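You operate a simulated robot arm through the tools that you are given. There is no shell and no other tool. Be economical: measure what you need, move in short steps, check, and stop when the job is done.

You are at the controls of a simulated two-armed robot. One attempt, no reset.

Task
Pick up the blue scoop from the top of the cream bench with one hand, pass it to the other hand and put it on the grey bench beside the small tub.

Only the result counts: the job must be done as asked and must still hold three seconds after the hand-in. Knocking over, shifting, dropping, spilling or breaking anything else fails it.

Robot
Two 7-joint arms with two-finger parallel grippers on one trunk, on a base that drives. Base frame: it is fixed to the floor where the robot stands at the start and does not move with it; the origin is under the middle of the robot, x ahead of it, y to its left, z up; the surface under the hand at the start is at about z = 0.78. Units: m, rad, N and s.
The left shoulder is at the start at [0.056, 0.101, 1.034], the right one opposite. With the tool pointing down near the work surface each hand reaches from about 0.26 to 0.54 m from the robot's upright axis, wherever it stands, measured 20 degrees to its own side. Places, roughly: grey bench beside the small tub (18x16 cm) [2.46, 4.36, 0.78]. Payload 2.4 kg a hand.
Tool frame (each hand has its own): the origin (TCP) lies between the finger pads and is the grasp point; the fingertips stand 0.024 m ahead of it; z points along the fingers, y is the line along which they close. Largest opening 0.068 m; finger width 0.017, thickness 0.01; the body of the gripper, 0.04 by 0.07 m, starts 0.041 m behind the TCP.
Orientation is that of the tool frame in the base frame, as [roll, pitch, yaw] about the fixed x, y, z axes, in that order (R = Rz(yaw) Ry(pitch) Rx(roll)). With the fingers straight down and closing along the base's y, the tool's x points along the base's -x, its y along +y and its z along -z.

Tools
- The arms move only by the tool nudge_tool. It takes "left_motion", "right_motion" or both (then of equal length, played together; a hand with none holds still); each is text: rows parted by semicolons, each of 7 numbers parted by spaces: the finger opening in m, from 0 to 0.068, then the shift along the tool's x, y, z in units of 40 mm (1.0 is 40 mm), then the turn, a rotation vector about the tool's x, y, z in units of 5 degrees (1.0 is 5 degrees). In form: claw x y z ax ay az; .... A call has 1 to 8 rows; each row shifts and turns the commanded pose from where the row before left it, along the tool's axes as they then stand. A call with a number of a shift or a turn outside -1 to 1 is refused whole. Each row takes 0.2 s and may step no farther than 0.05 m and 0.15 rad from the row before; otherwise, or with a gripper value out of range, the whole call is refused. A pose out of reach is approached as far as the arm can. The call stops where the force on the tool passes 40 N (or 10 N more than at its start, if that is more) or the arm is blocked; 0.2 s more then pass. The fingers move at their own pace (about 0.072 m/s each) and stop on an object; they squeeze with about 21 N. The grip force told is the motor's: it shows also when the fingers shut on nothing. Time passes only in rows, and 0.2 s behind the last, so rows that do not move let the fingers close. The reply holds the time, the measured pose of the TCP, the force on the tool along the base axes, the opening and the grip force, in the units named above and with some noise, with the torque about the TCP (base axes, N m) and any sound that the robot's microphone picked up.
- Cameras (640 x 400 px; columns grow to the right, rows downward): "scene" is now at [0.1418, -0.0281, 1.2208]; the picture's right is [-0.23, -0.97, 0.00], its down [-0.47, 0.11, -0.88] and it looks along [0.85, -0.20, -0.48] (base axes); focal length 214 px, centre (320, 200). "left" rides on the left gripper at [0.084, -0.011, -0.075] in its tool frame; the picture's right is [0.13, 0.99, 0.00], its down [-0.60, 0.08, -0.79] and it looks along [-0.79, 0.10, 0.61] (tool axes); focal length 251 px, centre (320, 200). "right" rides on the right gripper at [0.084, 0.011, -0.075] in its tool frame; the picture's right is [-0.13, 0.99, 0.00], its down [-0.60, -0.08, -0.79] and it looks along [-0.79, -0.10, 0.61] (tool axes); focal length 251 px, centre (320, 200). There is no depth. A picture from a camera that has moved, and an enlarged one, comes with that camera's place and axes in the base frame and with its lens. The place of the scene camera against the robot may be out by one fixed shift of up to 0.025 m in any direction.
- snapshot(camera): a new picture of that camera. The clock stands still meanwhile.
- slide_trunk(by): slides the trunk up (or, below 0, down) by that many m; the arms and the scene camera ride with it, the base frame stays. It gives what a move gives, with no picture.
- roll_base(legs): drives the robot by 1 to 6 legs, each [ahead, left, turn to the left] in m, m and rad, along the robot's own axes; the way and the turn of a leg run together, so that a leg with both is an arc; at most 1.5 m and 3.142 rad a leg. The arms and the cameras ride along, it lands a little off, and it stops where it bumps. It gives what a move gives.
- pan_tilt(pan, tilt): turns the head with the scene camera to pan (to the left, within 1.501 rad either way) and tilt (down, from -0.506 to 1.204), counted from straight ahead of the robot. It gives what a move gives.
- zoom(camera, box): a new picture of the part [left, top, right, bottom] of that camera's present view, enlarged. The clock stands still meanwhile.
- finish_job(): hands the job in; it is judged then, once.

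Go step by step. Nothing tells you exact positions but the pictures and the camera data: compare them with the known pose of the tool, close in by small moves and look again before you grip or let go. The budget is 120 turns and 92 pictures, counting those below and the enlarged ones. Unless the task says otherwise, let go and move clear before handing in, and close with one line.

The tools are called after "Request:" as a command line: name --argument value ..., lists and objects as JSON in quotes. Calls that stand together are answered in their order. nudge_tool: Moves the arms, as the interface text tells. Its arguments: {"type":"object","properties":{"left_motion":{"type":"string"},"right_motion":{"type":"string"}},"required":[]} The other tools are called the same way: slide_trunk (by) slides the trunk up or down; roll_base (legs) drives the base; pan_tilt (pan, tilt) turns the head that bears the scene camera; snapshot (camera) takes a picture; zoom (camera, box) takes an enlarged picture of a part of a camera's view; finish_job () hands the job in.

At the start:

```text
time: 0.0
left_ee_pos: [0.3184, 0.0744, 1.1064]
left_tcp_rot: [3.141, 0.001, -3.141]
left_contact_force: [0.8, -0.5, -0.5]
left_ft_torque: [0.01, 0.02, -0.02]
left_finger_gap: 0.0679
left_finger_force: 0.1
right_ee_pos: [0.3195, -0.2524, 1.1019]
right_tcp_rot: [-3.141, 0.001, 3.14]
right_contact_force: [-0.4, -0.5, 0.7]
right_ft_torque: [0.02, 0.0, -0.02]
right_finger_gap: 0.0678
right_finger_force: 0.0
trunk travel left (down, up): [-0.25, 0.6]
robot x, y, heading: [0.001, -0.0011, -0.0]
head pan, tilt: [-0.232, 0.499]
```

scene: 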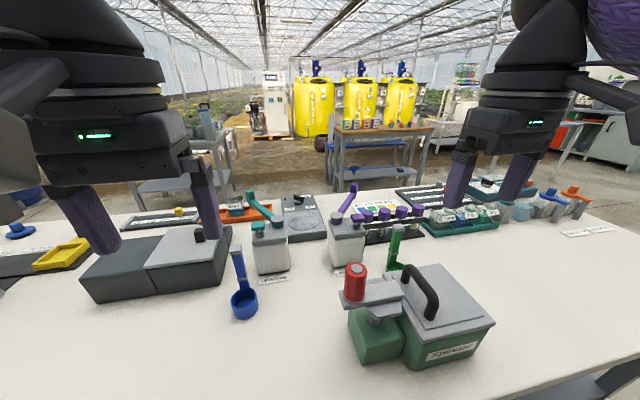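
right: 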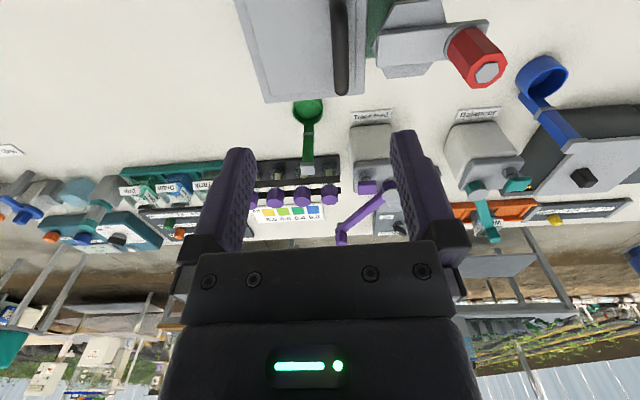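
left: 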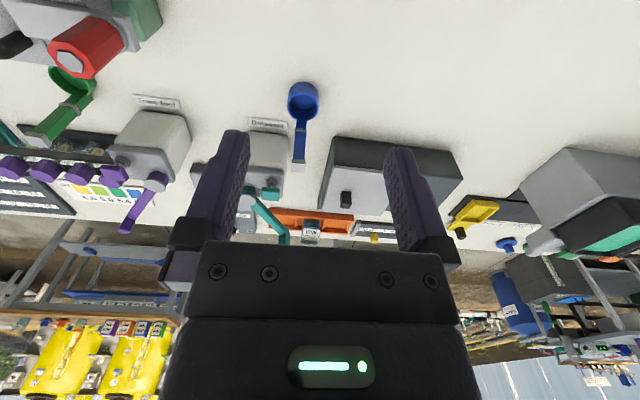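

I take the blue scoop to be at about x 0.48, y 0.065, with its handle pointing away from me and perhaps rising. I'll take closer looks at it first, and look towards the grey bench.

Request:
zoom --camera "scene" --box '[180, 220, 308, 340]'

Request:
zoom --camera "left" --box '[240, 60, 368, 180]'

Request:
zoom --camera "right" --box '[480, 40, 640, 160]'

```text
3.33 times, centred on (244, 280) of scene
camera zoom: at [0.1418, -0.0281, 1.2208], right [-0.23, -0.97, 0.0], down [-0.47, 0.11, -0.88], along [0.85, -0.2, -0.48], focal length 715 px, centre (573, -67)
```

zoom: 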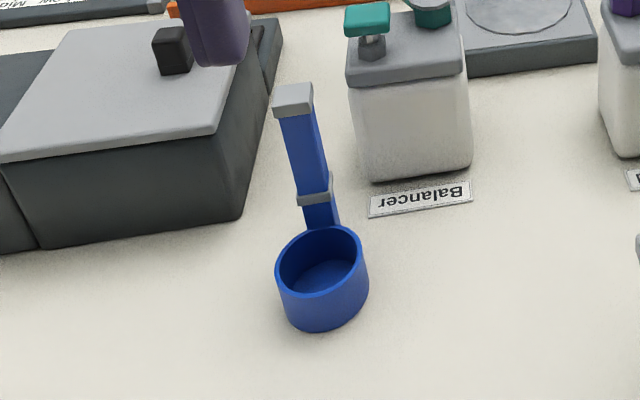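

```text
3.33 times, centred on (304, 120) of left
camera zoom: at [0.2335, 0.0626, 1.1826], right [-0.13, 0.99, 0.0], down [0.6, 0.08, 0.79], along [0.79, 0.1, -0.61], focal length 838 px, centre (373, 467)
```

zoom: 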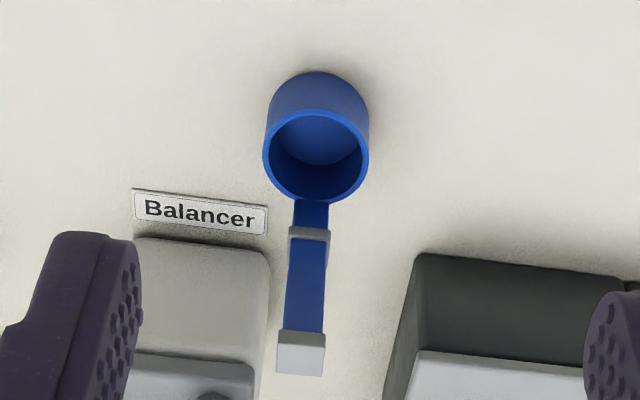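

```text
3.33 times, centred on (560, 100) of right
camera zoom: at [0.2362, -0.242, 1.1786], right [0.13, 0.99, 0.0], down [0.6, -0.08, 0.79], along [0.79, -0.1, -0.61], focal length 838 px, centre (-480, 533)
```

zoom: 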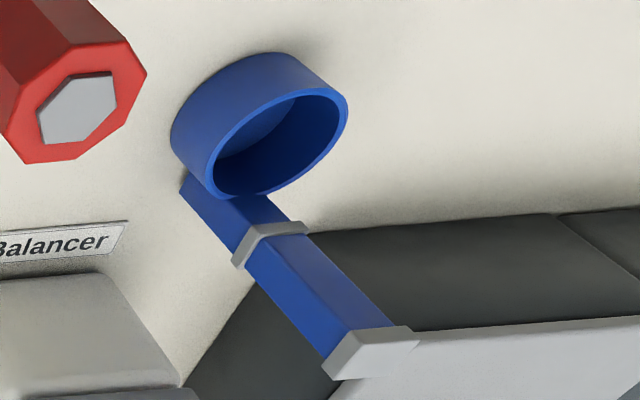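

The two wrist views triangulate to a vertical handle at about (0.499, 0.064). Its grey cap is at z≈0.92, a collar at z≈0.84, and the cup is on the near side with its rim at z≈0.82. My plan is to take the mid-handle with the left hand tilted about 55° forward, then have the right hand take the cap from above. First I tilt the left hand while it is high.

Request:
nudge_tool --left_motion "0.068 0 0 0 0 -1 0; 0.068 0 0 0 0 -1 0; 0.068 0 0 0 0 -1 0; 0.068 0 0 0 0 -1 0; 0.068 0 0 0 0 -1 0; 0.068 0 0 0 0 -1 0; 0.068 0 0 0 0 -1 0; 0.068 0 0 0 0 -1 0"

Request:
pan_tilt --pan 0.1 --tilt 0.6

```text
time: 1.8
left_ee_pos: [0.3168, 0.0734, 1.1076]
left_tcp_rot: [-3.14, 0.699, 3.141]
left_contact_force: [-0.4, -0.1, 0.8]
left_ft_torque: [-0.02, 0.01, -0.01]
left_finger_gap: 0.0679
left_finger_force: 0.0
right_ee_pos: [0.3194, -0.2526, 1.1023]
right_tcp_rot: [3.141, 0.0, 3.141]
right_contact_force: [1.0, -0.1, -0.6]
right_ft_torque: [-0.03, 0.02, -0.02]
right_finger_gap: 0.0682
right_finger_force: 0.0
trunk travel left (down, up): [-0.25, 0.6]
robot x, y, heading: [0.0023, 0.0021, 0.001]
head pan, tilt: [-0.232, 0.499]
```

```text
time: 2.6
left_ee_pos: [0.3175, 0.0735, 1.1078]
left_tcp_rot: [3.141, 0.698, 3.14]
left_contact_force: [0.9, 1.1, 0.3]
left_ft_torque: [0.0, 0.02, 0.0]
left_finger_gap: 0.0681
left_finger_force: 0.0
right_ee_pos: [0.3186, -0.2531, 1.1034]
right_tcp_rot: [3.141, -0.001, 3.14]
right_contact_force: [0.5, 0.2, 1.0]
right_ft_torque: [0.01, 0.01, -0.01]
right_finger_gap: 0.0678
right_finger_force: 0.1
trunk travel left (down, up): [-0.25, 0.6]
robot x, y, heading: [0.0005, -0.0003, -0.001]
head pan, tilt: [0.099, 0.6]
```

The left hand is tilting well (40° now). I'll finish the tilt to 55° and start lowering it in front of the scoop.

Request:
nudge_tool --left_motion "0.068 0 0 0 0 -1 0; 0.068 0 0 0 0 -1 0; 0.068 0 0 0 0 -1 0; 0.068 0.551 -0.034 0.692 0 0 0; 0.068 0.551 -0.034 0.692 0 0 0; 0.068 0.551 -0.034 0.692 0 0 0; 0.068 0.551 -0.034 0.692 0 0 0"

Request:
snapshot --camera "left"

Request:
snapshot --camera "scene"

```text
time: 4.2
left_ee_pos: [0.3597, 0.0671, 0.9713]
left_tcp_rot: [3.139, 0.962, -3.14]
left_contact_force: [0.0, -0.7, 0.9]
left_ft_torque: [0.0, 0.01, -0.02]
left_finger_gap: 0.0679
left_finger_force: 0.1
right_ee_pos: [0.3198, -0.2524, 1.103]
right_tcp_rot: [-3.142, -0.001, -3.14]
right_contact_force: [-0.3, -0.1, 0.2]
right_ft_torque: [0.01, 0.0, -0.02]
right_finger_gap: 0.0678
right_finger_force: 0.1
trunk travel left (down, up): [-0.25, 0.6]
robot x, y, heading: [0.0004, 0.0008, 0.004]
head pan, tilt: [0.099, 0.6]
```

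```text
85 pictures are left
camera left: at [0.2499, 0.0553, 0.9468], right [-0.07, 0.99, -0.11], down [-0.3, 0.08, 0.95], along [0.95, 0.1, 0.3], focal length 251 px, centre (320, 200)
```

left: 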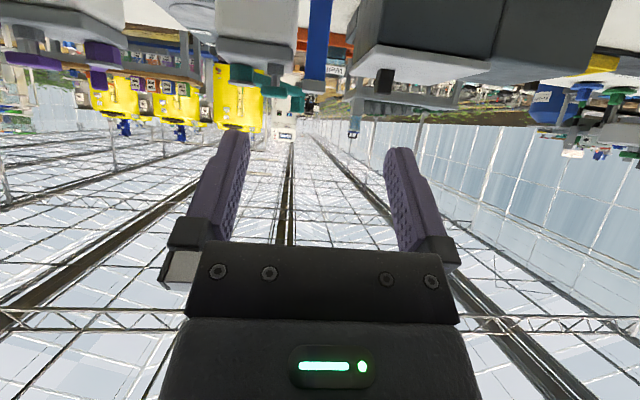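

```text
84 pictures are left
camera scene: at [0.1412, 0.0016, 1.2117], right [0.1, -1.0, 0.0], down [-0.56, -0.06, -0.82], along [0.82, 0.08, -0.57], focal length 214 px, centre (320, 200)
```

scene: 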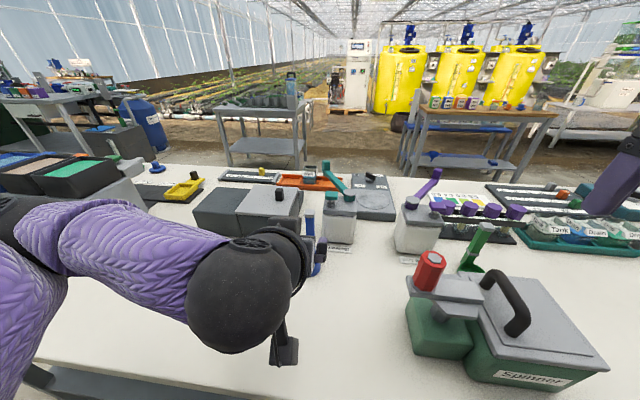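

The handle sits where I computed it (y≈0.065, top z≈0.92). I'll lower the hand to z≈0.87, still short of the handle.

Request:
nudge_tool --left_motion "0.068 0.546 -0.025 0.688 0 0 0; 0.068 0.546 -0.025 0.688 0 0 0; 0.068 0.546 -0.025 0.688 0 0 0; 0.068 -0.39 0 0.558 0 0 0"

Request:
snapshot --camera "left"

Request:
snapshot --camera "scene"

```text
time: 5.2
left_ee_pos: [0.4162, 0.0644, 0.8688]
left_tcp_rot: [-3.141, 0.961, -3.14]
left_contact_force: [0.0, -0.4, 0.5]
left_ft_torque: [0.06, 0.02, -0.01]
left_finger_gap: 0.068
left_finger_force: 0.0
right_ee_pos: [0.3203, -0.253, 1.1019]
right_tcp_rot: [3.139, -0.001, -3.14]
right_contact_force: [-0.3, 0.9, -0.2]
right_ft_torque: [-0.02, 0.03, 0.01]
right_finger_gap: 0.0681
right_finger_force: 0.1
trunk travel left (down, up): [-0.25, 0.6]
robot x, y, heading: [-0.0003, 0.0018, 0.005]
head pan, tilt: [0.099, 0.6]
```

```text
83 pictures are left
camera left: at [0.3065, 0.053, 0.8442], right [-0.07, 0.99, -0.11], down [-0.3, 0.08, 0.95], along [0.95, 0.1, 0.3], focal length 251 px, centre (320, 200)
```

left: 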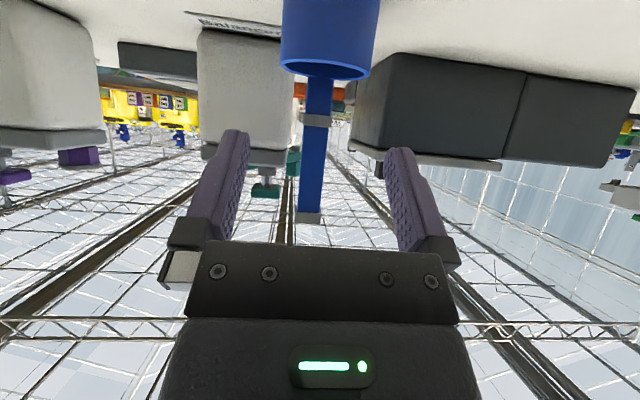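

```text
82 pictures are left
camera scene: at [0.1412, 0.0016, 1.2117], right [0.1, -1.0, 0.0], down [-0.56, -0.06, -0.82], along [0.82, 0.08, -0.57], focal length 214 px, centre (320, 200)
```

scene: 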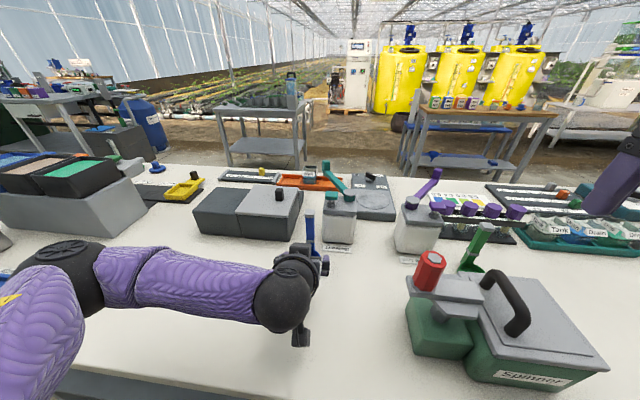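

The handle is centred between the fingers and the cup is clear below the hand. I'll advance straight ahead the last 8 cm.

Request:
nudge_tool --left_motion "0.068 -0.397 0 0.567 0 0 0; 0.068 -0.397 0 0.567 0 0 0; 0.068 -0.38 0 0.54 0 0 0"

Request:
snapshot --camera "left"

Request:
zoom --camera "scene" --box '[240, 180, 400, 340]'

Request:
snapshot --camera "right"

```text
time: 6.0
left_ee_pos: [0.4952, 0.0644, 0.8708]
left_tcp_rot: [-3.139, 0.959, -3.141]
left_contact_force: [0.3, 0.2, 0.9]
left_ft_torque: [0.02, -0.02, -0.03]
left_finger_gap: 0.0683
left_finger_force: 0.0
right_ee_pos: [0.3193, -0.2543, 1.1012]
right_tcp_rot: [3.141, 0.0, -3.14]
right_contact_force: [-0.9, -0.3, 0.4]
right_ft_torque: [0.01, -0.03, 0.02]
right_finger_gap: 0.0679
right_finger_force: 0.2
trunk travel left (down, up): [-0.25, 0.6]
robot x, y, heading: [-0.0023, 0.0007, -0.001]
head pan, tilt: [0.099, 0.6]
```

```text
81 pictures are left
camera left: at [0.3862, 0.0542, 0.8467], right [-0.07, 0.99, -0.11], down [-0.3, 0.08, 0.95], along [0.95, 0.1, 0.3], focal length 251 px, centre (320, 200)
```

left: 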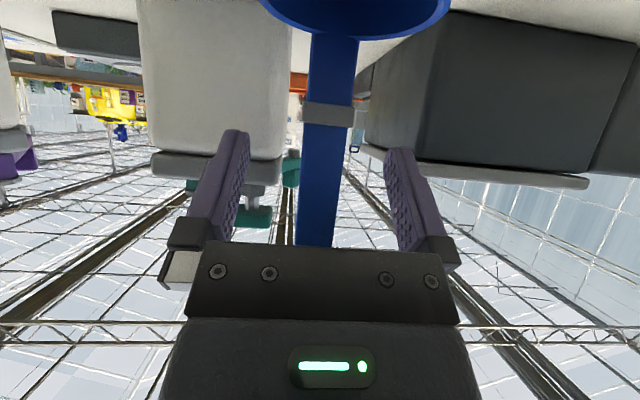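

```text
2.50 times, centred on (320, 260) of scene
camera zoom: at [0.1412, 0.0016, 1.2117], right [0.1, -1.0, 0.0], down [-0.56, -0.06, -0.82], along [0.82, 0.08, -0.57], focal length 536 px, centre (320, 50)
```

zoom: 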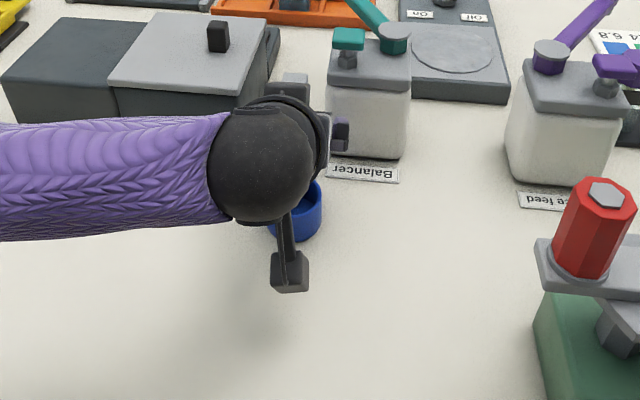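

```text
79 pictures are left
camera right: at [0.2363, -0.242, 1.1785], right [0.13, 0.99, 0.0], down [0.6, -0.08, 0.79], along [0.79, -0.1, -0.61], focal length 251 px, centre (320, 200)
```

right: 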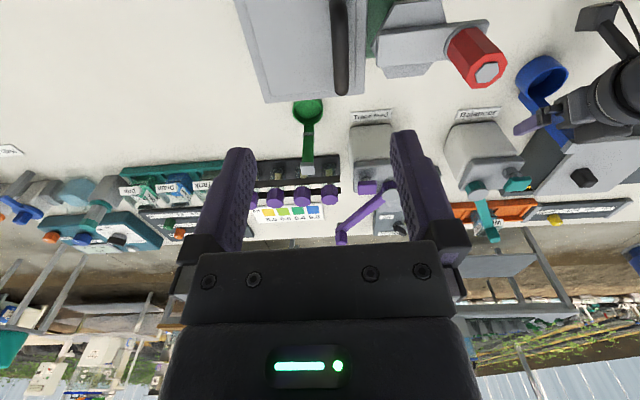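

The handle sits between the finger pads, centred. Closing the left fingers now.

Request:
nudge_tool --left_motion "0.012 0 0 0 0 0 0; 0 0 0 0 0 0 0; 0 0 0 0 0 0 0; 0 0 0 0 0 0 0"

Request:
snapshot --camera "left"

Request:
zoom --camera "right" --box '[480, 40, 640, 160]'

```text
time: 7.0
left_ee_pos: [0.4964, 0.0655, 0.8709]
left_tcp_rot: [3.141, 0.959, 3.14]
left_contact_force: [0.0, -0.7, 0.6]
left_ft_torque: [-0.06, -0.01, 0.01]
left_finger_gap: 0.0174
left_finger_force: 21.3
right_ee_pos: [0.3195, -0.254, 1.1031]
right_tcp_rot: [-3.141, 0.0, 3.141]
right_contact_force: [0.0, -0.1, -0.1]
right_ft_torque: [0.02, -0.01, 0.0]
right_finger_gap: 0.0679
right_finger_force: 0.1
trunk travel left (down, up): [-0.25, 0.6]
robot x, y, heading: [0.0018, 0.0003, 0.003]
head pan, tilt: [0.099, 0.6]
```

```text
78 pictures are left
camera left: at [0.386, 0.0542, 0.8467], right [-0.07, 0.99, -0.11], down [-0.3, 0.08, 0.95], along [0.95, 0.1, 0.3], focal length 251 px, centre (320, 200)
```

left: 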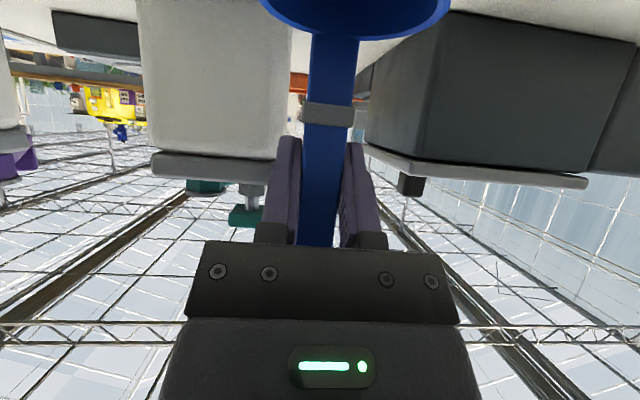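

```text
3.33 times, centred on (560, 100) of right
camera zoom: at [0.2362, -0.2421, 1.1786], right [0.13, 0.99, 0.0], down [0.6, -0.08, 0.79], along [0.79, -0.1, -0.61], focal length 838 px, centre (-480, 533)
```

zoom: 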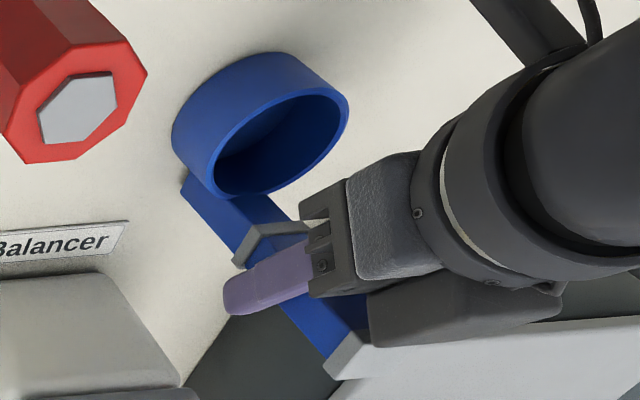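

The grip is firm (gap 17 mm, 21 N). I'll lift straight up with the trunk.

Request:
slide_trunk --by 0.15

Request:
snapshot --camera "scene"

Request:
snapshot --camera "left"

```text
time: 8.8
left_ee_pos: [0.4979, 0.0655, 1.0201]
left_tcp_rot: [3.141, 0.959, 3.14]
left_contact_force: [0.2, 0.3, -0.2]
left_ft_torque: [0.0, -0.01, -0.01]
left_finger_gap: 0.0175
left_finger_force: 20.7
right_ee_pos: [0.3195, -0.253, 1.2522]
right_tcp_rot: [3.141, -0.001, 3.141]
right_contact_force: [-0.4, -0.9, 0.0]
right_ft_torque: [-0.02, -0.04, -0.06]
right_finger_gap: 0.0681
right_finger_force: 0.0
trunk travel left (down, up): [-0.4, 0.45]
robot x, y, heading: [-0.0023, 0.0023, -0.002]
head pan, tilt: [0.099, 0.6]
```

```text
76 pictures are left
camera scene: at [0.1133, 0.0016, 1.3632], right [0.1, -1.0, 0.0], down [-0.56, -0.06, -0.82], along [0.82, 0.08, -0.57], focal length 214 px, centre (320, 200)
```

scene: 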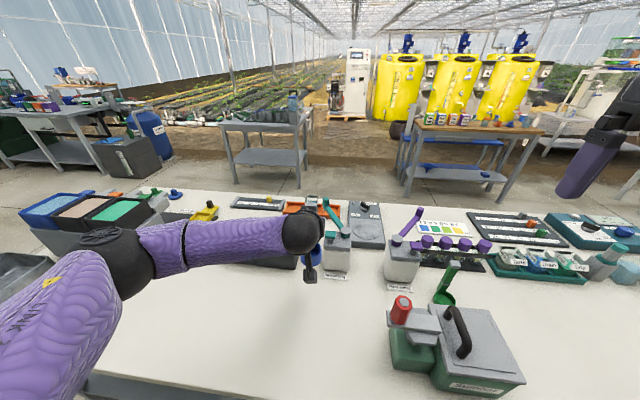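

```text
75 pictures are left
camera left: at [0.3876, 0.0541, 0.995], right [-0.07, 0.99, -0.11], down [-0.3, 0.08, 0.95], along [0.95, 0.1, 0.29], focal length 251 px, centre (320, 200)
```

left: 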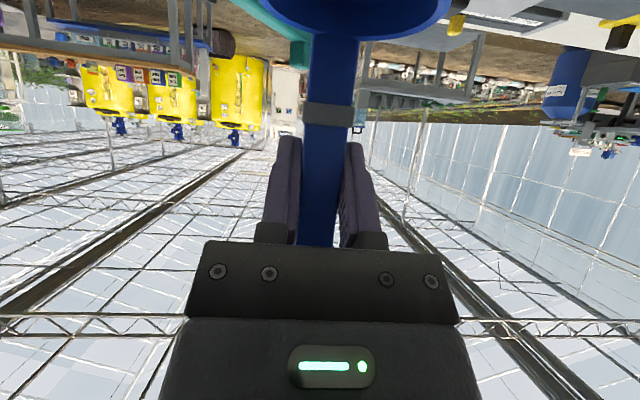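

The lift went cleanly and the scoop hasn't slipped. Now I bring the left hand nearer to the robot's midline for the handover.

Request:
nudge_tool --left_motion "0 0.25 -0.53 -0.36 0 0 0; 0 0.25 -0.53 -0.36 0 0 0; 0 0.25 -0.53 -0.36 0 0 0; 0 0.25 -0.53 -0.36 0 0 0"

Request:
snapshot --camera "right"

Request:
snapshot --camera "scene"

```text
time: 9.8
left_ee_pos: [0.4251, -0.0213, 1.0222]
left_tcp_rot: [3.139, 0.961, -3.141]
left_contact_force: [-0.7, -0.1, -0.9]
left_ft_torque: [0.01, -0.05, -0.02]
left_finger_gap: 0.0174
left_finger_force: 21.0
right_ee_pos: [0.3191, -0.2536, 1.2533]
right_tcp_rot: [-3.141, 0.001, 3.141]
right_contact_force: [0.6, 0.1, -0.1]
right_ft_torque: [0.03, -0.01, -0.02]
right_finger_gap: 0.0678
right_finger_force: 0.0
trunk travel left (down, up): [-0.4, 0.45]
robot x, y, heading: [-0.0023, -0.0008, 0.001]
head pan, tilt: [0.099, 0.6]
```

```text
74 pictures are left
camera right: at [0.2362, -0.2423, 1.3285], right [0.13, 0.99, 0.0], down [0.6, -0.08, 0.79], along [0.79, -0.1, -0.61], focal length 251 px, centre (320, 200)
```

right: 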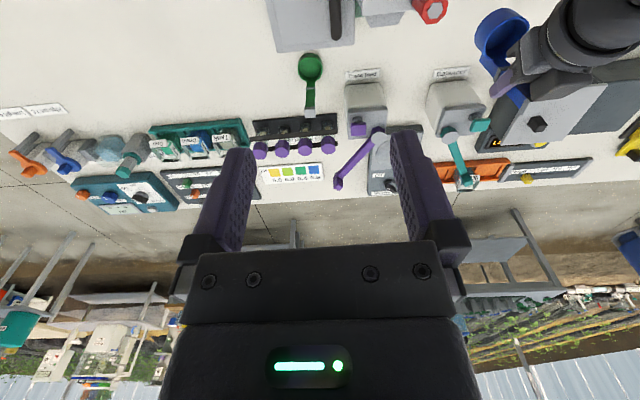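

```text
73 pictures are left
camera scene: at [0.1131, 0.0013, 1.3633], right [0.1, -1.0, 0.0], down [-0.56, -0.06, -0.82], along [0.82, 0.08, -0.57], focal length 214 px, centre (320, 200)
```

scene: 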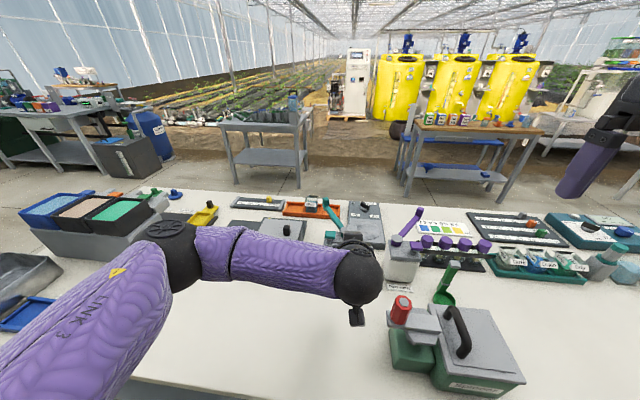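

For the handover I want the two wrists and their cameras well apart. I'll yaw the left hand so it points to the right, and yaw the right hand so its camera faces outward, in steps.

Request:
nudge_tool --left_motion "0 0 0 0 0.819 0 0.574; 0 0 0 0 0.819 0 0.574; 0 0 0 0 0.819 0 0.574; 0 0 0 0 0.819 0 0.574; 0 0 0 0 0.819 0 0.574; 0 0 0 0 0.819 0 0.574; 0 0 0 0 0.819 0 0.574; 0 0 0 0 0.819 0 0.574" --right_motion "0.068 0 0 0 0 0 -1; 0.068 0 0 0 0 0 -1; 0.068 0 0 0 0 0 -1; 0.068 0 0 0 0 0 -1; 0.068 0 0 0 0 0 -1; 0.068 0 0 0 0 0 -1; 0.068 0 0 0 0 0 -1; 0.068 0 0 0 0 0 -1"

Request:
snapshot --camera "scene"

```text
time: 11.6
left_ee_pos: [0.4269, -0.0188, 1.0208]
left_tcp_rot: [3.14, 0.96, 2.44]
left_contact_force: [-0.5, 0.0, 0.2]
left_ft_torque: [-0.02, -0.01, 0.0]
left_finger_gap: 0.0176
left_finger_force: 20.9
right_ee_pos: [0.2991, -0.2185, 1.2309]
right_tcp_rot: [-3.141, 0.0, -2.444]
right_contact_force: [1.0, 0.2, 0.1]
right_ft_torque: [-0.04, 0.02, -0.01]
right_finger_gap: 0.0681
right_finger_force: 0.1
right hand out of reach, approached as far as the arm can: row 6, 7, 8
trunk travel left (down, up): [-0.4, 0.45]
robot x, y, heading: [-0.0001, 0.0005, -0.002]
head pan, tilt: [0.099, 0.6]
```

```text
72 pictures are left
camera scene: at [0.1132, 0.0017, 1.3633], right [0.1, -1.0, 0.0], down [-0.56, -0.06, -0.82], along [0.82, 0.08, -0.57], focal length 214 px, centre (320, 200)
```

scene: 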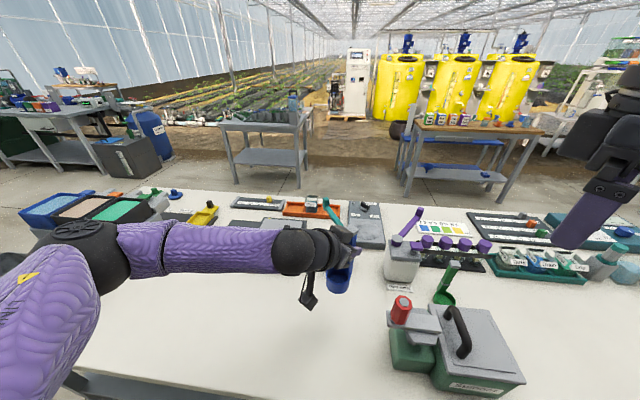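

The right hand is too high relative to its shoulder to yaw freely. I'll raise the trunk and work lower relative to the shoulders.

Request:
slide_trunk --by 0.15

Request:
nudge_tool --left_motion "0 0.51 0 0.36 0 0 0; 0 0.51 0 0.36 0 0 0; 0 0.51 0 0.36 0 0 0; 0 0.51 0 0.36 0 0 0; 0 0.51 0 0.36 0 0 0; 0 0 0 0 0 0 0" --right_motion "0.068 0 0 0.8 0 0 0; 0.068 0 0 0.8 0 0 0; 0.068 0 0 0.8 0 0 0; 0.068 0 0 0.8 0 0 0; 0.068 0 0 0.8 0 0 0; 0.068 0 0 0 0 0 0"

```text
time: 13.3
left_ee_pos: [0.4275, -0.0193, 1.1704]
left_tcp_rot: [3.139, 0.96, 2.442]
left_contact_force: [0.4, 0.4, -0.9]
left_ft_torque: [0.02, 0.01, 0.02]
left_finger_gap: 0.0176
left_finger_force: 21.3
right_ee_pos: [0.2905, -0.2181, 1.3869]
right_tcp_rot: [-3.126, 0.021, -2.446]
right_contact_force: [0.6, -0.4, 0.1]
right_ft_torque: [0.0, 0.0, 0.0]
right_finger_gap: 0.068
right_finger_force: 0.2
trunk travel left (down, up): [-0.55, 0.3]
robot x, y, heading: [-0.0032, -0.0021, -0.005]
head pan, tilt: [0.099, 0.6]
```

```text
time: 14.7
left_ee_pos: [0.4293, -0.0206, 1.0492]
left_tcp_rot: [3.139, 0.96, 2.444]
left_contact_force: [0.0, -0.8, 0.0]
left_ft_torque: [-0.01, 0.01, -0.03]
left_finger_gap: 0.0175
left_finger_force: 21.3
right_ee_pos: [0.2949, -0.2145, 1.2287]
right_tcp_rot: [-3.124, 0.019, -2.445]
right_contact_force: [-0.3, -0.1, 0.2]
right_ft_torque: [-0.01, 0.04, 0.01]
right_finger_gap: 0.068
right_finger_force: 0.0
trunk travel left (down, up): [-0.55, 0.3]
robot x, y, heading: [-0.0021, 0.0052, -0.001]
head pan, tilt: [0.099, 0.6]
```

Lower relative to the shoulders now; I'll continue yawing both hands.

Request:
nudge_tool --left_motion "0 0 0 0 0.819 0 0.574; 0 0 0 0 0.819 0 0.574; 0 0 0 0 0.819 0 0.574; 0 0 0 0 0.819 0 0.574; 0 0 0 0 0.819 0 0.574; 0 0 0 0 0.819 0 0.574; 0 0 0 0 0.819 0 0.574; 0 0 0 0 0.819 0 0.574" --right_motion "0.068 0 0 0.5 0 0 -1; 0.068 0 0 0.3 0 0 -1; 0.068 0 0 0 0 0 -1; 0.068 0 0 0 0 0 -1; 0.068 0 0 0 0 0 -1; 0.068 0 0 0 0 0 -1; 0.068 0 0 0 0 0 -1; 0.068 0 0 0 0 0 -1"

Request:
snapshot --camera "scene"

Request:
snapshot --camera "right"

```text
time: 16.5
left_ee_pos: [0.4284, -0.0208, 1.0459]
left_tcp_rot: [3.139, 0.959, 1.743]
left_contact_force: [-0.1, 0.2, -1.3]
left_ft_torque: [0.04, 0.03, -0.04]
left_finger_gap: 0.0176
left_finger_force: 20.8
right_ee_pos: [0.2148, -0.1586, 1.2276]
right_tcp_rot: [-3.119, 0.008, -1.801]
right_contact_force: [-0.4, -0.4, -0.1]
right_ft_torque: [0.0, -0.03, 0.01]
right_finger_gap: 0.0682
right_finger_force: 0.2
right hand out of reach, approached as far as the arm can: row 2, 3, 4, 5, 6, 7, 8
trunk travel left (down, up): [-0.55, 0.3]
robot x, y, heading: [-0.0047, -0.0018, -0.004]
head pan, tilt: [0.099, 0.6]
```

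```text
71 pictures are left
camera scene: at [0.098, 0.0009, 1.514], right [0.1, -0.99, 0.0], down [-0.56, -0.06, -0.83], along [0.82, 0.08, -0.56], focal length 214 px, centre (320, 200)
```

scene: 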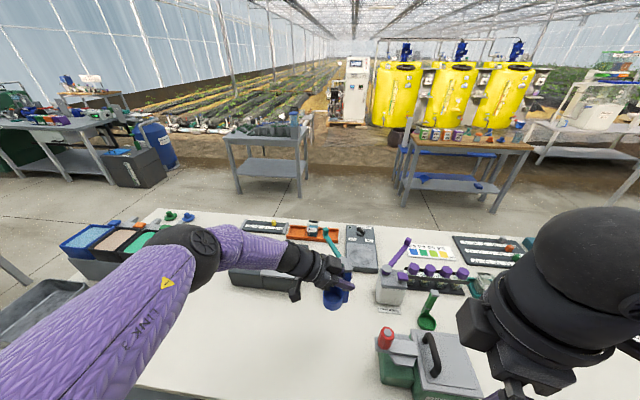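

```text
70 pictures are left
camera right: at [0.1829, -0.2365, 1.3022], right [-0.94, 0.35, -0.02], down [0.2, 0.57, 0.8], along [0.29, 0.74, -0.6], focal length 251 px, centre (320, 200)
```

right: 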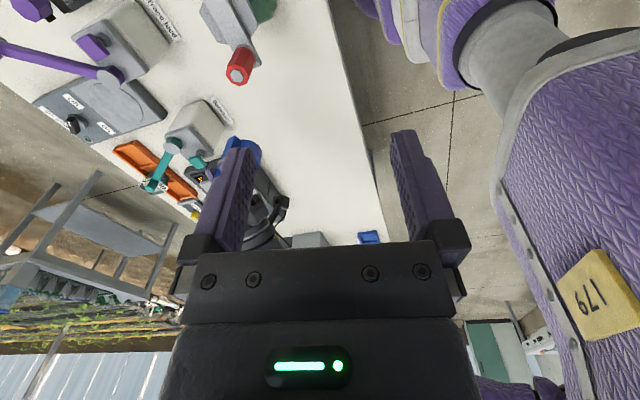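

The left hand now points right. I'll bring the right hand forward, where that yaw should be easier, and finish the left's turn.

Request:
nudge_tool --left_motion "0 0 0 0 0.819 0 0.574; 0 0 0 0 0.819 0 0.574; 0 0 0 0 0.819 0 0.574; 0 0 0 0 0.819 0 0.574; 0 0 0 0 0 0 0; 0 0 0 0 0 0 0" --right_motion "0.068 -0.417 -0.695 0 0 0 0; 0.068 -0.417 -0.695 0 0 0 0; 0.068 -0.417 -0.695 0 0 0 0; 0.068 -0.417 -0.695 0 0 0 0; 0.068 -0.417 -0.695 0 0 0 0; 0.068 -0.417 -0.695 0 0 0 0"

Request:
snapshot --camera "right"

Request:
snapshot --camera "scene"

```text
time: 17.9
left_ee_pos: [0.4145, -0.0209, 1.0552]
left_tcp_rot: [3.139, 0.958, 1.396]
left_contact_force: [0.7, -0.3, -0.6]
left_ft_torque: [-0.03, 0.0, 0.0]
left_finger_gap: 0.0177
left_finger_force: 21.3
left hand out of reach, approached as far as the arm can: row 4
right_ee_pos: [0.2572, -0.1179, 1.2344]
right_tcp_rot: [-3.119, 0.009, -1.806]
right_contact_force: [-0.1, -1.1, -1.1]
right_ft_torque: [0.01, -0.04, -0.01]
right_finger_gap: 0.068
right_finger_force: 0.0
right hand out of reach, approached as far as the arm can: row 1, 2, 3, 4, 5, 6
trunk travel left (down, up): [-0.55, 0.3]
robot x, y, heading: [-0.0022, -0.0022, 0.002]
head pan, tilt: [0.099, 0.6]
```

```text
69 pictures are left
camera right: at [0.2254, -0.1977, 1.3098], right [-0.93, 0.36, -0.02], down [0.2, 0.57, 0.8], along [0.3, 0.74, -0.6], focal length 251 px, centre (320, 200)
```

right: 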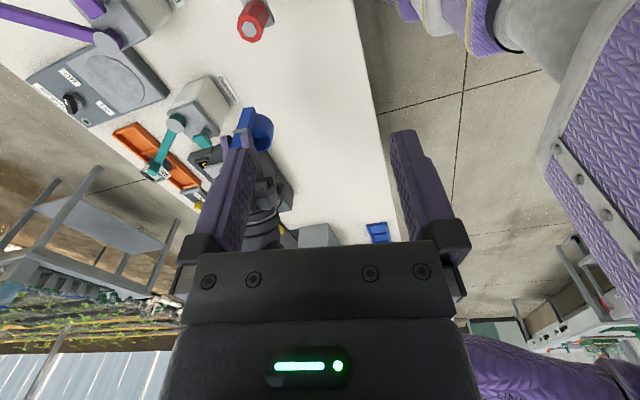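

```text
68 pictures are left
camera scene: at [0.0982, 0.0017, 1.514], right [0.1, -1.0, 0.0], down [-0.56, -0.06, -0.82], along [0.82, 0.08, -0.57], focal length 214 px, centre (320, 200)
```

scene: 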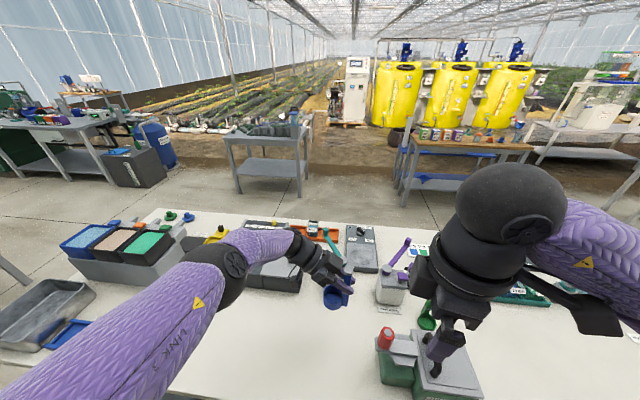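

Right hand is limited by height, I suspect. I'll lower it well below its shoulder and try going forward there.

Request:
nudge_tool --left_motion "0 0 0 0 -0.819 0 -0.574; 0 0 0 0 -0.819 0 -0.574; 0 0 0 0 0 0 0; 0 0 0 0 0 0 0; 0 0 0 0 0 0 0; 0 0 0 0 0 0 0; 0 0 0 0 0 0 0; 0 0 0 0 0 0 0" --right_motion "0.068 0.2 0 0.9 0 0 0; 0.068 0.2 0 0.9 0 0 0; 0.068 0.2 0 0.9 0 0 0; 0.068 0 0 0.5 0 0 0; 0.068 -0.1 -0.7 0 0 0 0; 0.068 -0.1 -0.7 0 0 0 0; 0.068 -0.1 -0.7 0 0 0 0; 0.068 0 0 0 0 0 0"

```text
time: 19.7
left_ee_pos: [0.4145, -0.0206, 1.0541]
left_tcp_rot: [3.137, 0.959, 1.569]
left_contact_force: [0.4, 0.1, -0.8]
left_ft_torque: [0.01, 0.01, 0.02]
left_finger_gap: 0.0176
left_finger_force: 21.5
right_ee_pos: [0.2532, -0.1128, 1.1945]
right_tcp_rot: [-3.119, 0.007, -1.807]
right_contact_force: [-0.4, 0.1, -0.7]
right_ft_torque: [-0.01, -0.02, -0.02]
right_finger_gap: 0.0679
right_finger_force: 0.1
right hand out of reach, approached as far as the arm can: row 1, 2, 3, 4, 5, 6, 7
trunk travel left (down, up): [-0.55, 0.3]
robot x, y, heading: [-0.0006, -0.0017, -0.005]
head pan, tilt: [0.099, 0.6]
```

Straight down with that yaw is not reachable for the right arm. The left arm manages it tilted, so I'll tilt the right hand in mirror image.

Request:
nudge_tool --right_motion "0.068 0 0 0 0 -1 0; 0.068 0 0 0 0 -1 0; 0.068 0 0 0 0 -1 0; 0.068 0 0 0 0 -1 0; 0.068 0 0 0 0 -1 0; 0.068 0 0 0 0 -1 0; 0.068 0 0 0 0 -1 0; 0.068 0 -0.3 0 0 -1 0"

Request:
snapshot --camera "scene"

```text
time: 21.5
left_ee_pos: [0.4162, -0.021, 1.0541]
left_tcp_rot: [3.138, 0.959, 1.569]
left_contact_force: [0.6, -0.8, -1.1]
left_ft_torque: [-0.01, 0.0, 0.05]
left_finger_gap: 0.017
left_finger_force: 21.0
right_ee_pos: [0.2473, -0.0747, 1.2002]
right_tcp_rot: [-3.11, 0.547, -1.85]
right_contact_force: [-0.8, -1.1, 0.6]
right_ft_torque: [0.05, 0.0, 0.01]
right_finger_gap: 0.068
right_finger_force: 0.0
right hand out of reach, approached as far as the arm can: row 1, 2, 3, 4, 5, 6, 7, 8
trunk travel left (down, up): [-0.55, 0.3]
robot x, y, heading: [0.0007, 0.001, -0.001]
head pan, tilt: [0.099, 0.6]
```

```text
67 pictures are left
camera scene: at [0.098, 0.0015, 1.514], right [0.1, -0.99, 0.0], down [-0.56, -0.06, -0.83], along [0.82, 0.08, -0.56], focal length 214 px, centre (320, 200)
```

scene: 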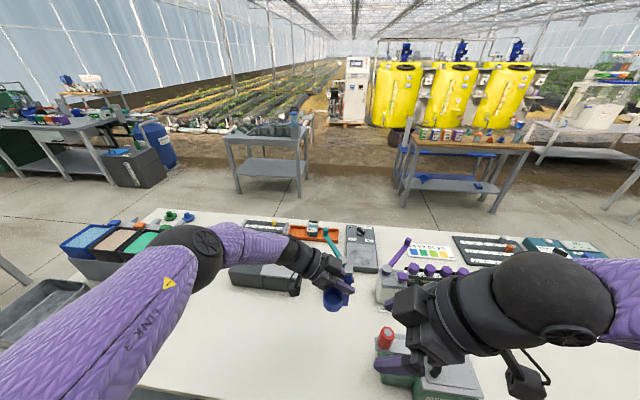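

I'll try sliding this tilted right hand forward and down to a freer spot.

Request:
nudge_tool --right_motion "0.068 0.22 -0.65 0.22 0 0 0; 0.068 0.22 -0.65 0.22 0 0 0; 0.068 0.22 -0.65 0.22 0 0 0; 0.068 0.22 -0.65 0.22 0 0 0; 0.068 0.22 -0.65 0.22 0 0 0; 0.068 0 0 0 0 0 0"

```text
time: 22.9
left_ee_pos: [0.4151, -0.0202, 1.0535]
left_tcp_rot: [3.137, 0.958, 1.568]
left_contact_force: [0.7, 0.3, -0.9]
left_ft_torque: [-0.01, -0.01, 0.01]
left_finger_gap: 0.0174
left_finger_force: 21.2
right_ee_pos: [0.3081, -0.0656, 1.1092]
right_tcp_rot: [-3.119, 0.572, -1.843]
right_contact_force: [-0.4, 0.8, -0.2]
right_ft_torque: [0.01, 0.01, 0.0]
right_finger_gap: 0.068
right_finger_force: 0.0
right hand out of reach, approached as far as the arm can: row 1, 2, 3, 4, 5
trunk travel left (down, up): [-0.55, 0.3]
robot x, y, heading: [-0.0021, 0.001, 0.0]
head pan, tilt: [0.099, 0.6]
```

It gains reach as it gets lower relative to the shoulder. I'll raise the trunk further and bring both hands down again.

Request:
slide_trunk --by 0.18

Request:
nudge_tool --left_motion "0 0.64 0 0.45 0 0 0; 0 0.64 0 0.45 0 0 0; 0 0.64 0 0.45 0 0 0; 0 0.64 0 0.45 0 0 0; 0 0 0 0 0 0 0; 0 0 0 0 0 0 0; 0 0 0 0 0 0 0" --right_motion "0.068 0.44 0 0.66 0 0 0; 0.068 0.44 0 0.66 0 0 0; 0.068 0.44 0 0.66 0 0 0; 0.068 0.44 0 0.66 0 0 0; 0.068 0 -0.7 0 0 0 0; 0.068 0 -0.7 0 0 0 0; 0.068 0 0 0 0 0 0"

```text
time: 24.9
left_ee_pos: [0.415, -0.0205, 1.2331]
left_tcp_rot: [3.139, 0.959, 1.571]
left_contact_force: [0.2, -0.9, -2.1]
left_ft_torque: [-0.03, -0.01, 0.0]
left_finger_gap: 0.0174
left_finger_force: 20.5
right_ee_pos: [0.3069, -0.0652, 1.2943]
right_tcp_rot: [-3.104, 0.576, -1.836]
right_contact_force: [0.6, 0.5, -0.4]
right_ft_torque: [0.02, -0.04, -0.02]
right_finger_gap: 0.0681
right_finger_force: 0.2
trunk travel left (down, up): [-0.73, 0.119]
robot x, y, heading: [-0.0001, 0.0011, 0.004]
head pan, tilt: [0.099, 0.6]
```

```text
time: 26.5
left_ee_pos: [0.3929, -0.0219, 1.1491]
left_tcp_rot: [3.138, 0.959, 1.572]
left_contact_force: [0.5, -0.1, -1.0]
left_ft_torque: [-0.01, 0.0, 0.02]
left_finger_gap: 0.0176
left_finger_force: 21.3
left hand out of reach, approached as far as the arm can: row 2, 3, 4
right_ee_pos: [0.3351, -0.0725, 1.1665]
right_tcp_rot: [-3.097, 0.577, -1.837]
right_contact_force: [-0.9, 0.2, 0.0]
right_ft_torque: [-0.01, 0.0, 0.0]
right_finger_gap: 0.068
right_finger_force: 0.0
right hand out of reach, approached as far as the arm can: row 6
trunk travel left (down, up): [-0.73, 0.119]
robot x, y, heading: [0.003, 0.0005, -0.002]
head pan, tilt: [0.099, 0.6]
```

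Both hands at ±90° is at the edge of reach. A better plan is for the left hand to point forward at ~70° tilt so the scoop leans slightly, with the right hand straight down and unyawed on the cap, which is easily reachable. I'll first back the right hand off and untwist it.

Request:
nudge_tool --right_motion "0.068 0.6 0 -0.5 0 0 0; 0.068 0.6 0 -0.5 0 0 0.5; 0.068 0.6 0 -0.5 0 0 1; 0.068 0.5 0 -0.3 0 1 0; 0.068 0.5 0 -0.2 0 1 0; 0.068 0.5 0 0 0 1 0; 0.068 0 0 0 0 1 0; 0.068 0 0 0 0 1 0"

Request:
snapshot --camera "scene"

```text
time: 28.3
left_ee_pos: [0.391, -0.0227, 1.1499]
left_tcp_rot: [3.137, 0.958, 1.569]
left_contact_force: [-0.2, -0.4, -0.6]
left_ft_torque: [-0.01, 0.0, -0.01]
left_finger_gap: 0.0173
left_finger_force: 20.7
right_ee_pos: [0.2681, -0.1618, 1.1612]
right_tcp_rot: [3.104, 0.139, -1.972]
right_contact_force: [-1.0, -0.2, 0.2]
right_ft_torque: [-0.01, 0.01, -0.03]
right_finger_gap: 0.0678
right_finger_force: 0.0
right hand out of reach, approached as far as the arm can: row 1, 2, 3, 4, 5, 6
trunk travel left (down, up): [-0.73, 0.119]
robot x, y, heading: [-0.0003, 0.0027, -0.002]
head pan, tilt: [0.099, 0.6]
```

```text
66 pictures are left
camera scene: at [0.0926, 0.0017, 1.6941], right [0.1, -1.0, 0.0], down [-0.56, -0.06, -0.82], along [0.82, 0.08, -0.57], focal length 214 px, centre (320, 200)
```

scene: 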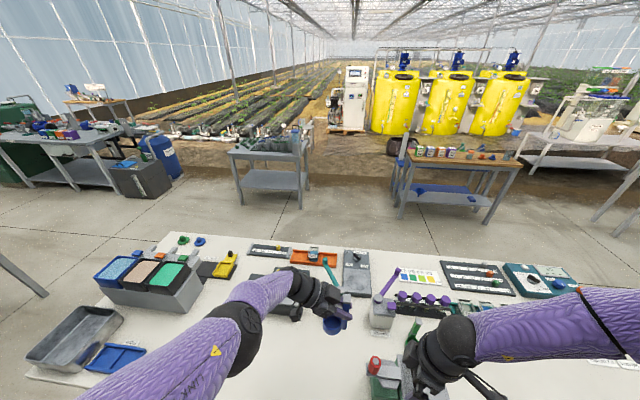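

Continuing: untwisting both hands.

Request:
nudge_tool --left_motion "0 0 0 0 -0.819 0 -0.574; 0 0 0 0 -0.819 0 -0.574; 0 0 0 0 -0.819 0 -0.574; 0 0 0 0 -0.819 0 -0.574; 0 0 0 0 -0.819 0 -0.574; 0 0 0 0 -0.819 0 -0.574; 0 0 0 0 -0.819 0 -0.574; 0 0 0 0 -0.819 0 -0.574" --right_motion "0.068 0.4 0 0 0 1 0.5; 0.068 0.4 0 0 0 0.6 0.8; 0.068 0.4 0 0 0 0 1; 0.068 0 0 0 0 0 1; 0.068 0 0 0 0 0 1; 0.068 0 0 0 0 0 1; 0.068 0 0 0 0 0 1; 0.068 0 0 0 0 0 1"

```text
time: 30.1
left_ee_pos: [0.3915, -0.024, 1.1506]
left_tcp_rot: [3.139, 0.959, 2.269]
left_contact_force: [-0.6, 0.7, -0.5]
left_ft_torque: [-0.03, 0.01, 0.02]
left_finger_gap: 0.0175
left_finger_force: 20.9
right_ee_pos: [0.246, -0.2045, 1.1607]
right_tcp_rot: [3.105, -0.026, -2.604]
right_contact_force: [0.1, 0.1, 0.5]
right_ft_torque: [-0.04, 0.01, 0.03]
right_finger_gap: 0.0678
right_finger_force: 0.0
trunk travel left (down, up): [-0.73, 0.119]
robot x, y, heading: [0.0026, -0.0005, 0.005]
head pan, tilt: [0.099, 0.6]
```

Request:
nudge_tool --left_motion "0 0 0 0 -0.819 0 -0.574; 0 0 0 0 -0.819 0 -0.574; 0 0 0 0 -0.819 0 -0.574; 0 0 0 0 -0.819 0 -0.574; 0 0 0 0 -0.819 0 -0.574; 0 0 0 0 -0.819 0 -0.574; 0 0 0 0 -0.819 0 -0.574; 0 0 0 0 -0.819 0 -0.574" --right_motion "0.068 0 0 -0.5 0 0 1; 0.068 0 0 -0.5 0 0 1; 0.068 0 0 -0.5 0 0 1; 0.068 0 0 -0.5 0 0 1; 0.068 0 0 -0.5 0 0 1; 0.068 0 0 0 0 0 1; 0.068 0 0 0 -0.42 -0.3 0.15; 0.068 0 0 0 0 0 0"

Request:
snapshot --camera "scene"

```text
time: 31.9
left_ee_pos: [0.3922, -0.0234, 1.1506]
left_tcp_rot: [-3.14, 0.96, 2.488]
left_contact_force: [0.0, 0.1, -1.0]
left_ft_torque: [-0.03, 0.01, -0.02]
left_finger_gap: 0.0175
left_finger_force: 21.8
left hand out of reach, approached as far as the arm can: row 4, 5, 6, 7, 8
right_ee_pos: [0.2509, -0.207, 1.2604]
right_tcp_rot: [3.086, -0.015, 3.141]
right_contact_force: [1.0, -0.4, -0.1]
right_ft_torque: [-0.01, -0.02, 0.0]
right_finger_gap: 0.0681
right_finger_force: 0.1
trunk travel left (down, up): [-0.73, 0.119]
robot x, y, heading: [-0.0002, -0.0009, -0.005]
head pan, tilt: [0.099, 0.6]
```

```text
65 pictures are left
camera scene: at [0.0927, 0.0017, 1.6941], right [0.1, -1.0, 0.0], down [-0.56, -0.06, -0.82], along [0.82, 0.08, -0.57], focal length 214 px, centre (320, 200)
```

scene: 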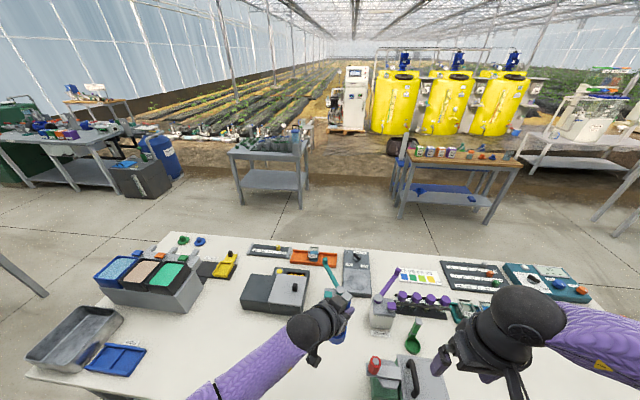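

The left needs to be higher to point forward. I'll raise both hands and finish the left's yaw.

Request:
nudge_tool --left_motion "0 -0.77 0 -0.54 0 0 0; 0 -0.77 0 -0.54 0 0 0; 0 -0.77 0 -0.54 0 0 0; 0 -0.77 0 -0.54 0 0 0; 0 0 0 0 -0.819 0 -0.574; 0 0 0 0 -0.819 0 -0.574; 0 0 0 0 -0.819 0 -0.574; 0 0 0 0 -0.819 0 -0.574" --right_motion "0.068 -0.3 0.2 -0.7 0 0 0; 0.068 -0.3 0.2 -0.7 0 0 0; 0.068 -0.3 0.2 -0.7 0 0 0; 0.068 -0.3 0 -0.7 0 0 0; 0.068 -0.3 0 -0.7 0 0 0; 0.068 0 0 0 0.63 -0.15 0; 0.068 0 0 0 0 0 0; 0.068 0 0 0 0 0 0"

Request:
nudge_tool --left_motion "0 0 0 0 -0.819 0 -0.574; 0 0 0 0 -0.819 0 -0.574; 0 0 0 0 -0.819 0 -0.574; 0 0 0 0 -0.4 0 -0.28; 0 0 0 0 0 -1 0; 0 0 0 0 0 -1 0; 0 0 0 0 0 -1 0; 0 0 0 0 0 0 0"

Request:
snapshot --camera "scene"

Request:
snapshot --camera "right"

```text
time: 33.7
left_ee_pos: [0.4042, -0.0015, 1.3103]
left_tcp_rot: [-3.131, 0.951, 2.768]
left_contact_force: [0.5, 0.1, -1.3]
left_ft_torque: [0.01, -0.03, -0.02]
left_finger_gap: 0.0174
left_finger_force: 21.0
left hand out of reach, approached as far as the arm can: row 6, 7
right_ee_pos: [0.3129, -0.1917, 1.3999]
right_tcp_rot: [-3.14, -0.002, -3.141]
right_contact_force: [0.1, -0.5, 0.2]
right_ft_torque: [-0.03, -0.02, 0.01]
right_finger_gap: 0.068
right_finger_force: 0.0
trunk travel left (down, up): [-0.73, 0.119]
robot x, y, heading: [0.0021, 0.0018, 0.008]
head pan, tilt: [0.099, 0.6]
```

```text
time: 35.5
left_ee_pos: [0.4039, -0.0005, 1.3096]
left_tcp_rot: [-3.138, 1.222, 3.084]
left_contact_force: [-0.1, -0.1, 0.5]
left_ft_torque: [0.02, 0.02, 0.03]
left_finger_gap: 0.0175
left_finger_force: 21.7
right_ee_pos: [0.3122, -0.1896, 1.3997]
right_tcp_rot: [-3.141, -0.002, -3.14]
right_contact_force: [0.6, -0.4, 0.4]
right_ft_torque: [0.03, 0.02, -0.01]
right_finger_gap: 0.0679
right_finger_force: 0.2
trunk travel left (down, up): [-0.73, 0.119]
robot x, y, heading: [0.0008, -0.0013, -0.002]
head pan, tilt: [0.099, 0.6]
```

```text
64 pictures are left
camera scene: at [0.0926, 0.0018, 1.6941], right [0.1, -1.0, 0.0], down [-0.56, -0.06, -0.82], along [0.82, 0.08, -0.57], focal length 214 px, centre (320, 200)
```

scene: 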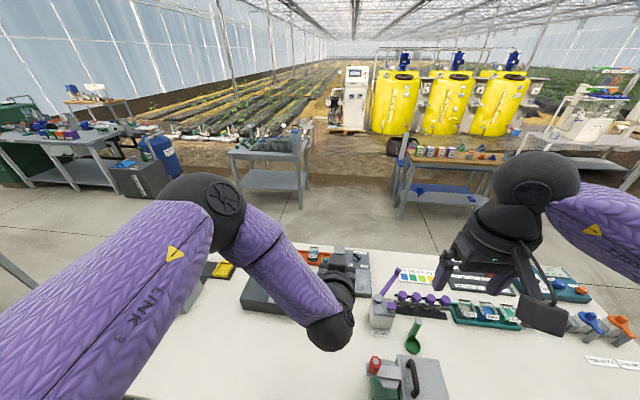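

```text
63 pictures are left
camera right: at [0.2297, -0.1785, 1.4768], right [0.13, 0.99, 0.0], down [0.61, -0.08, 0.79], along [0.79, -0.1, -0.61], focal length 251 px, centre (320, 200)
```

right: 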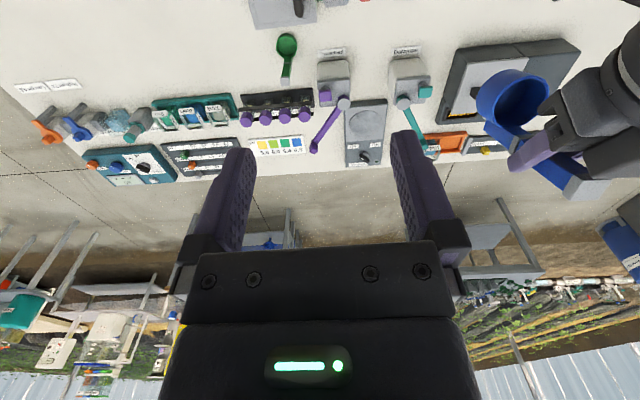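

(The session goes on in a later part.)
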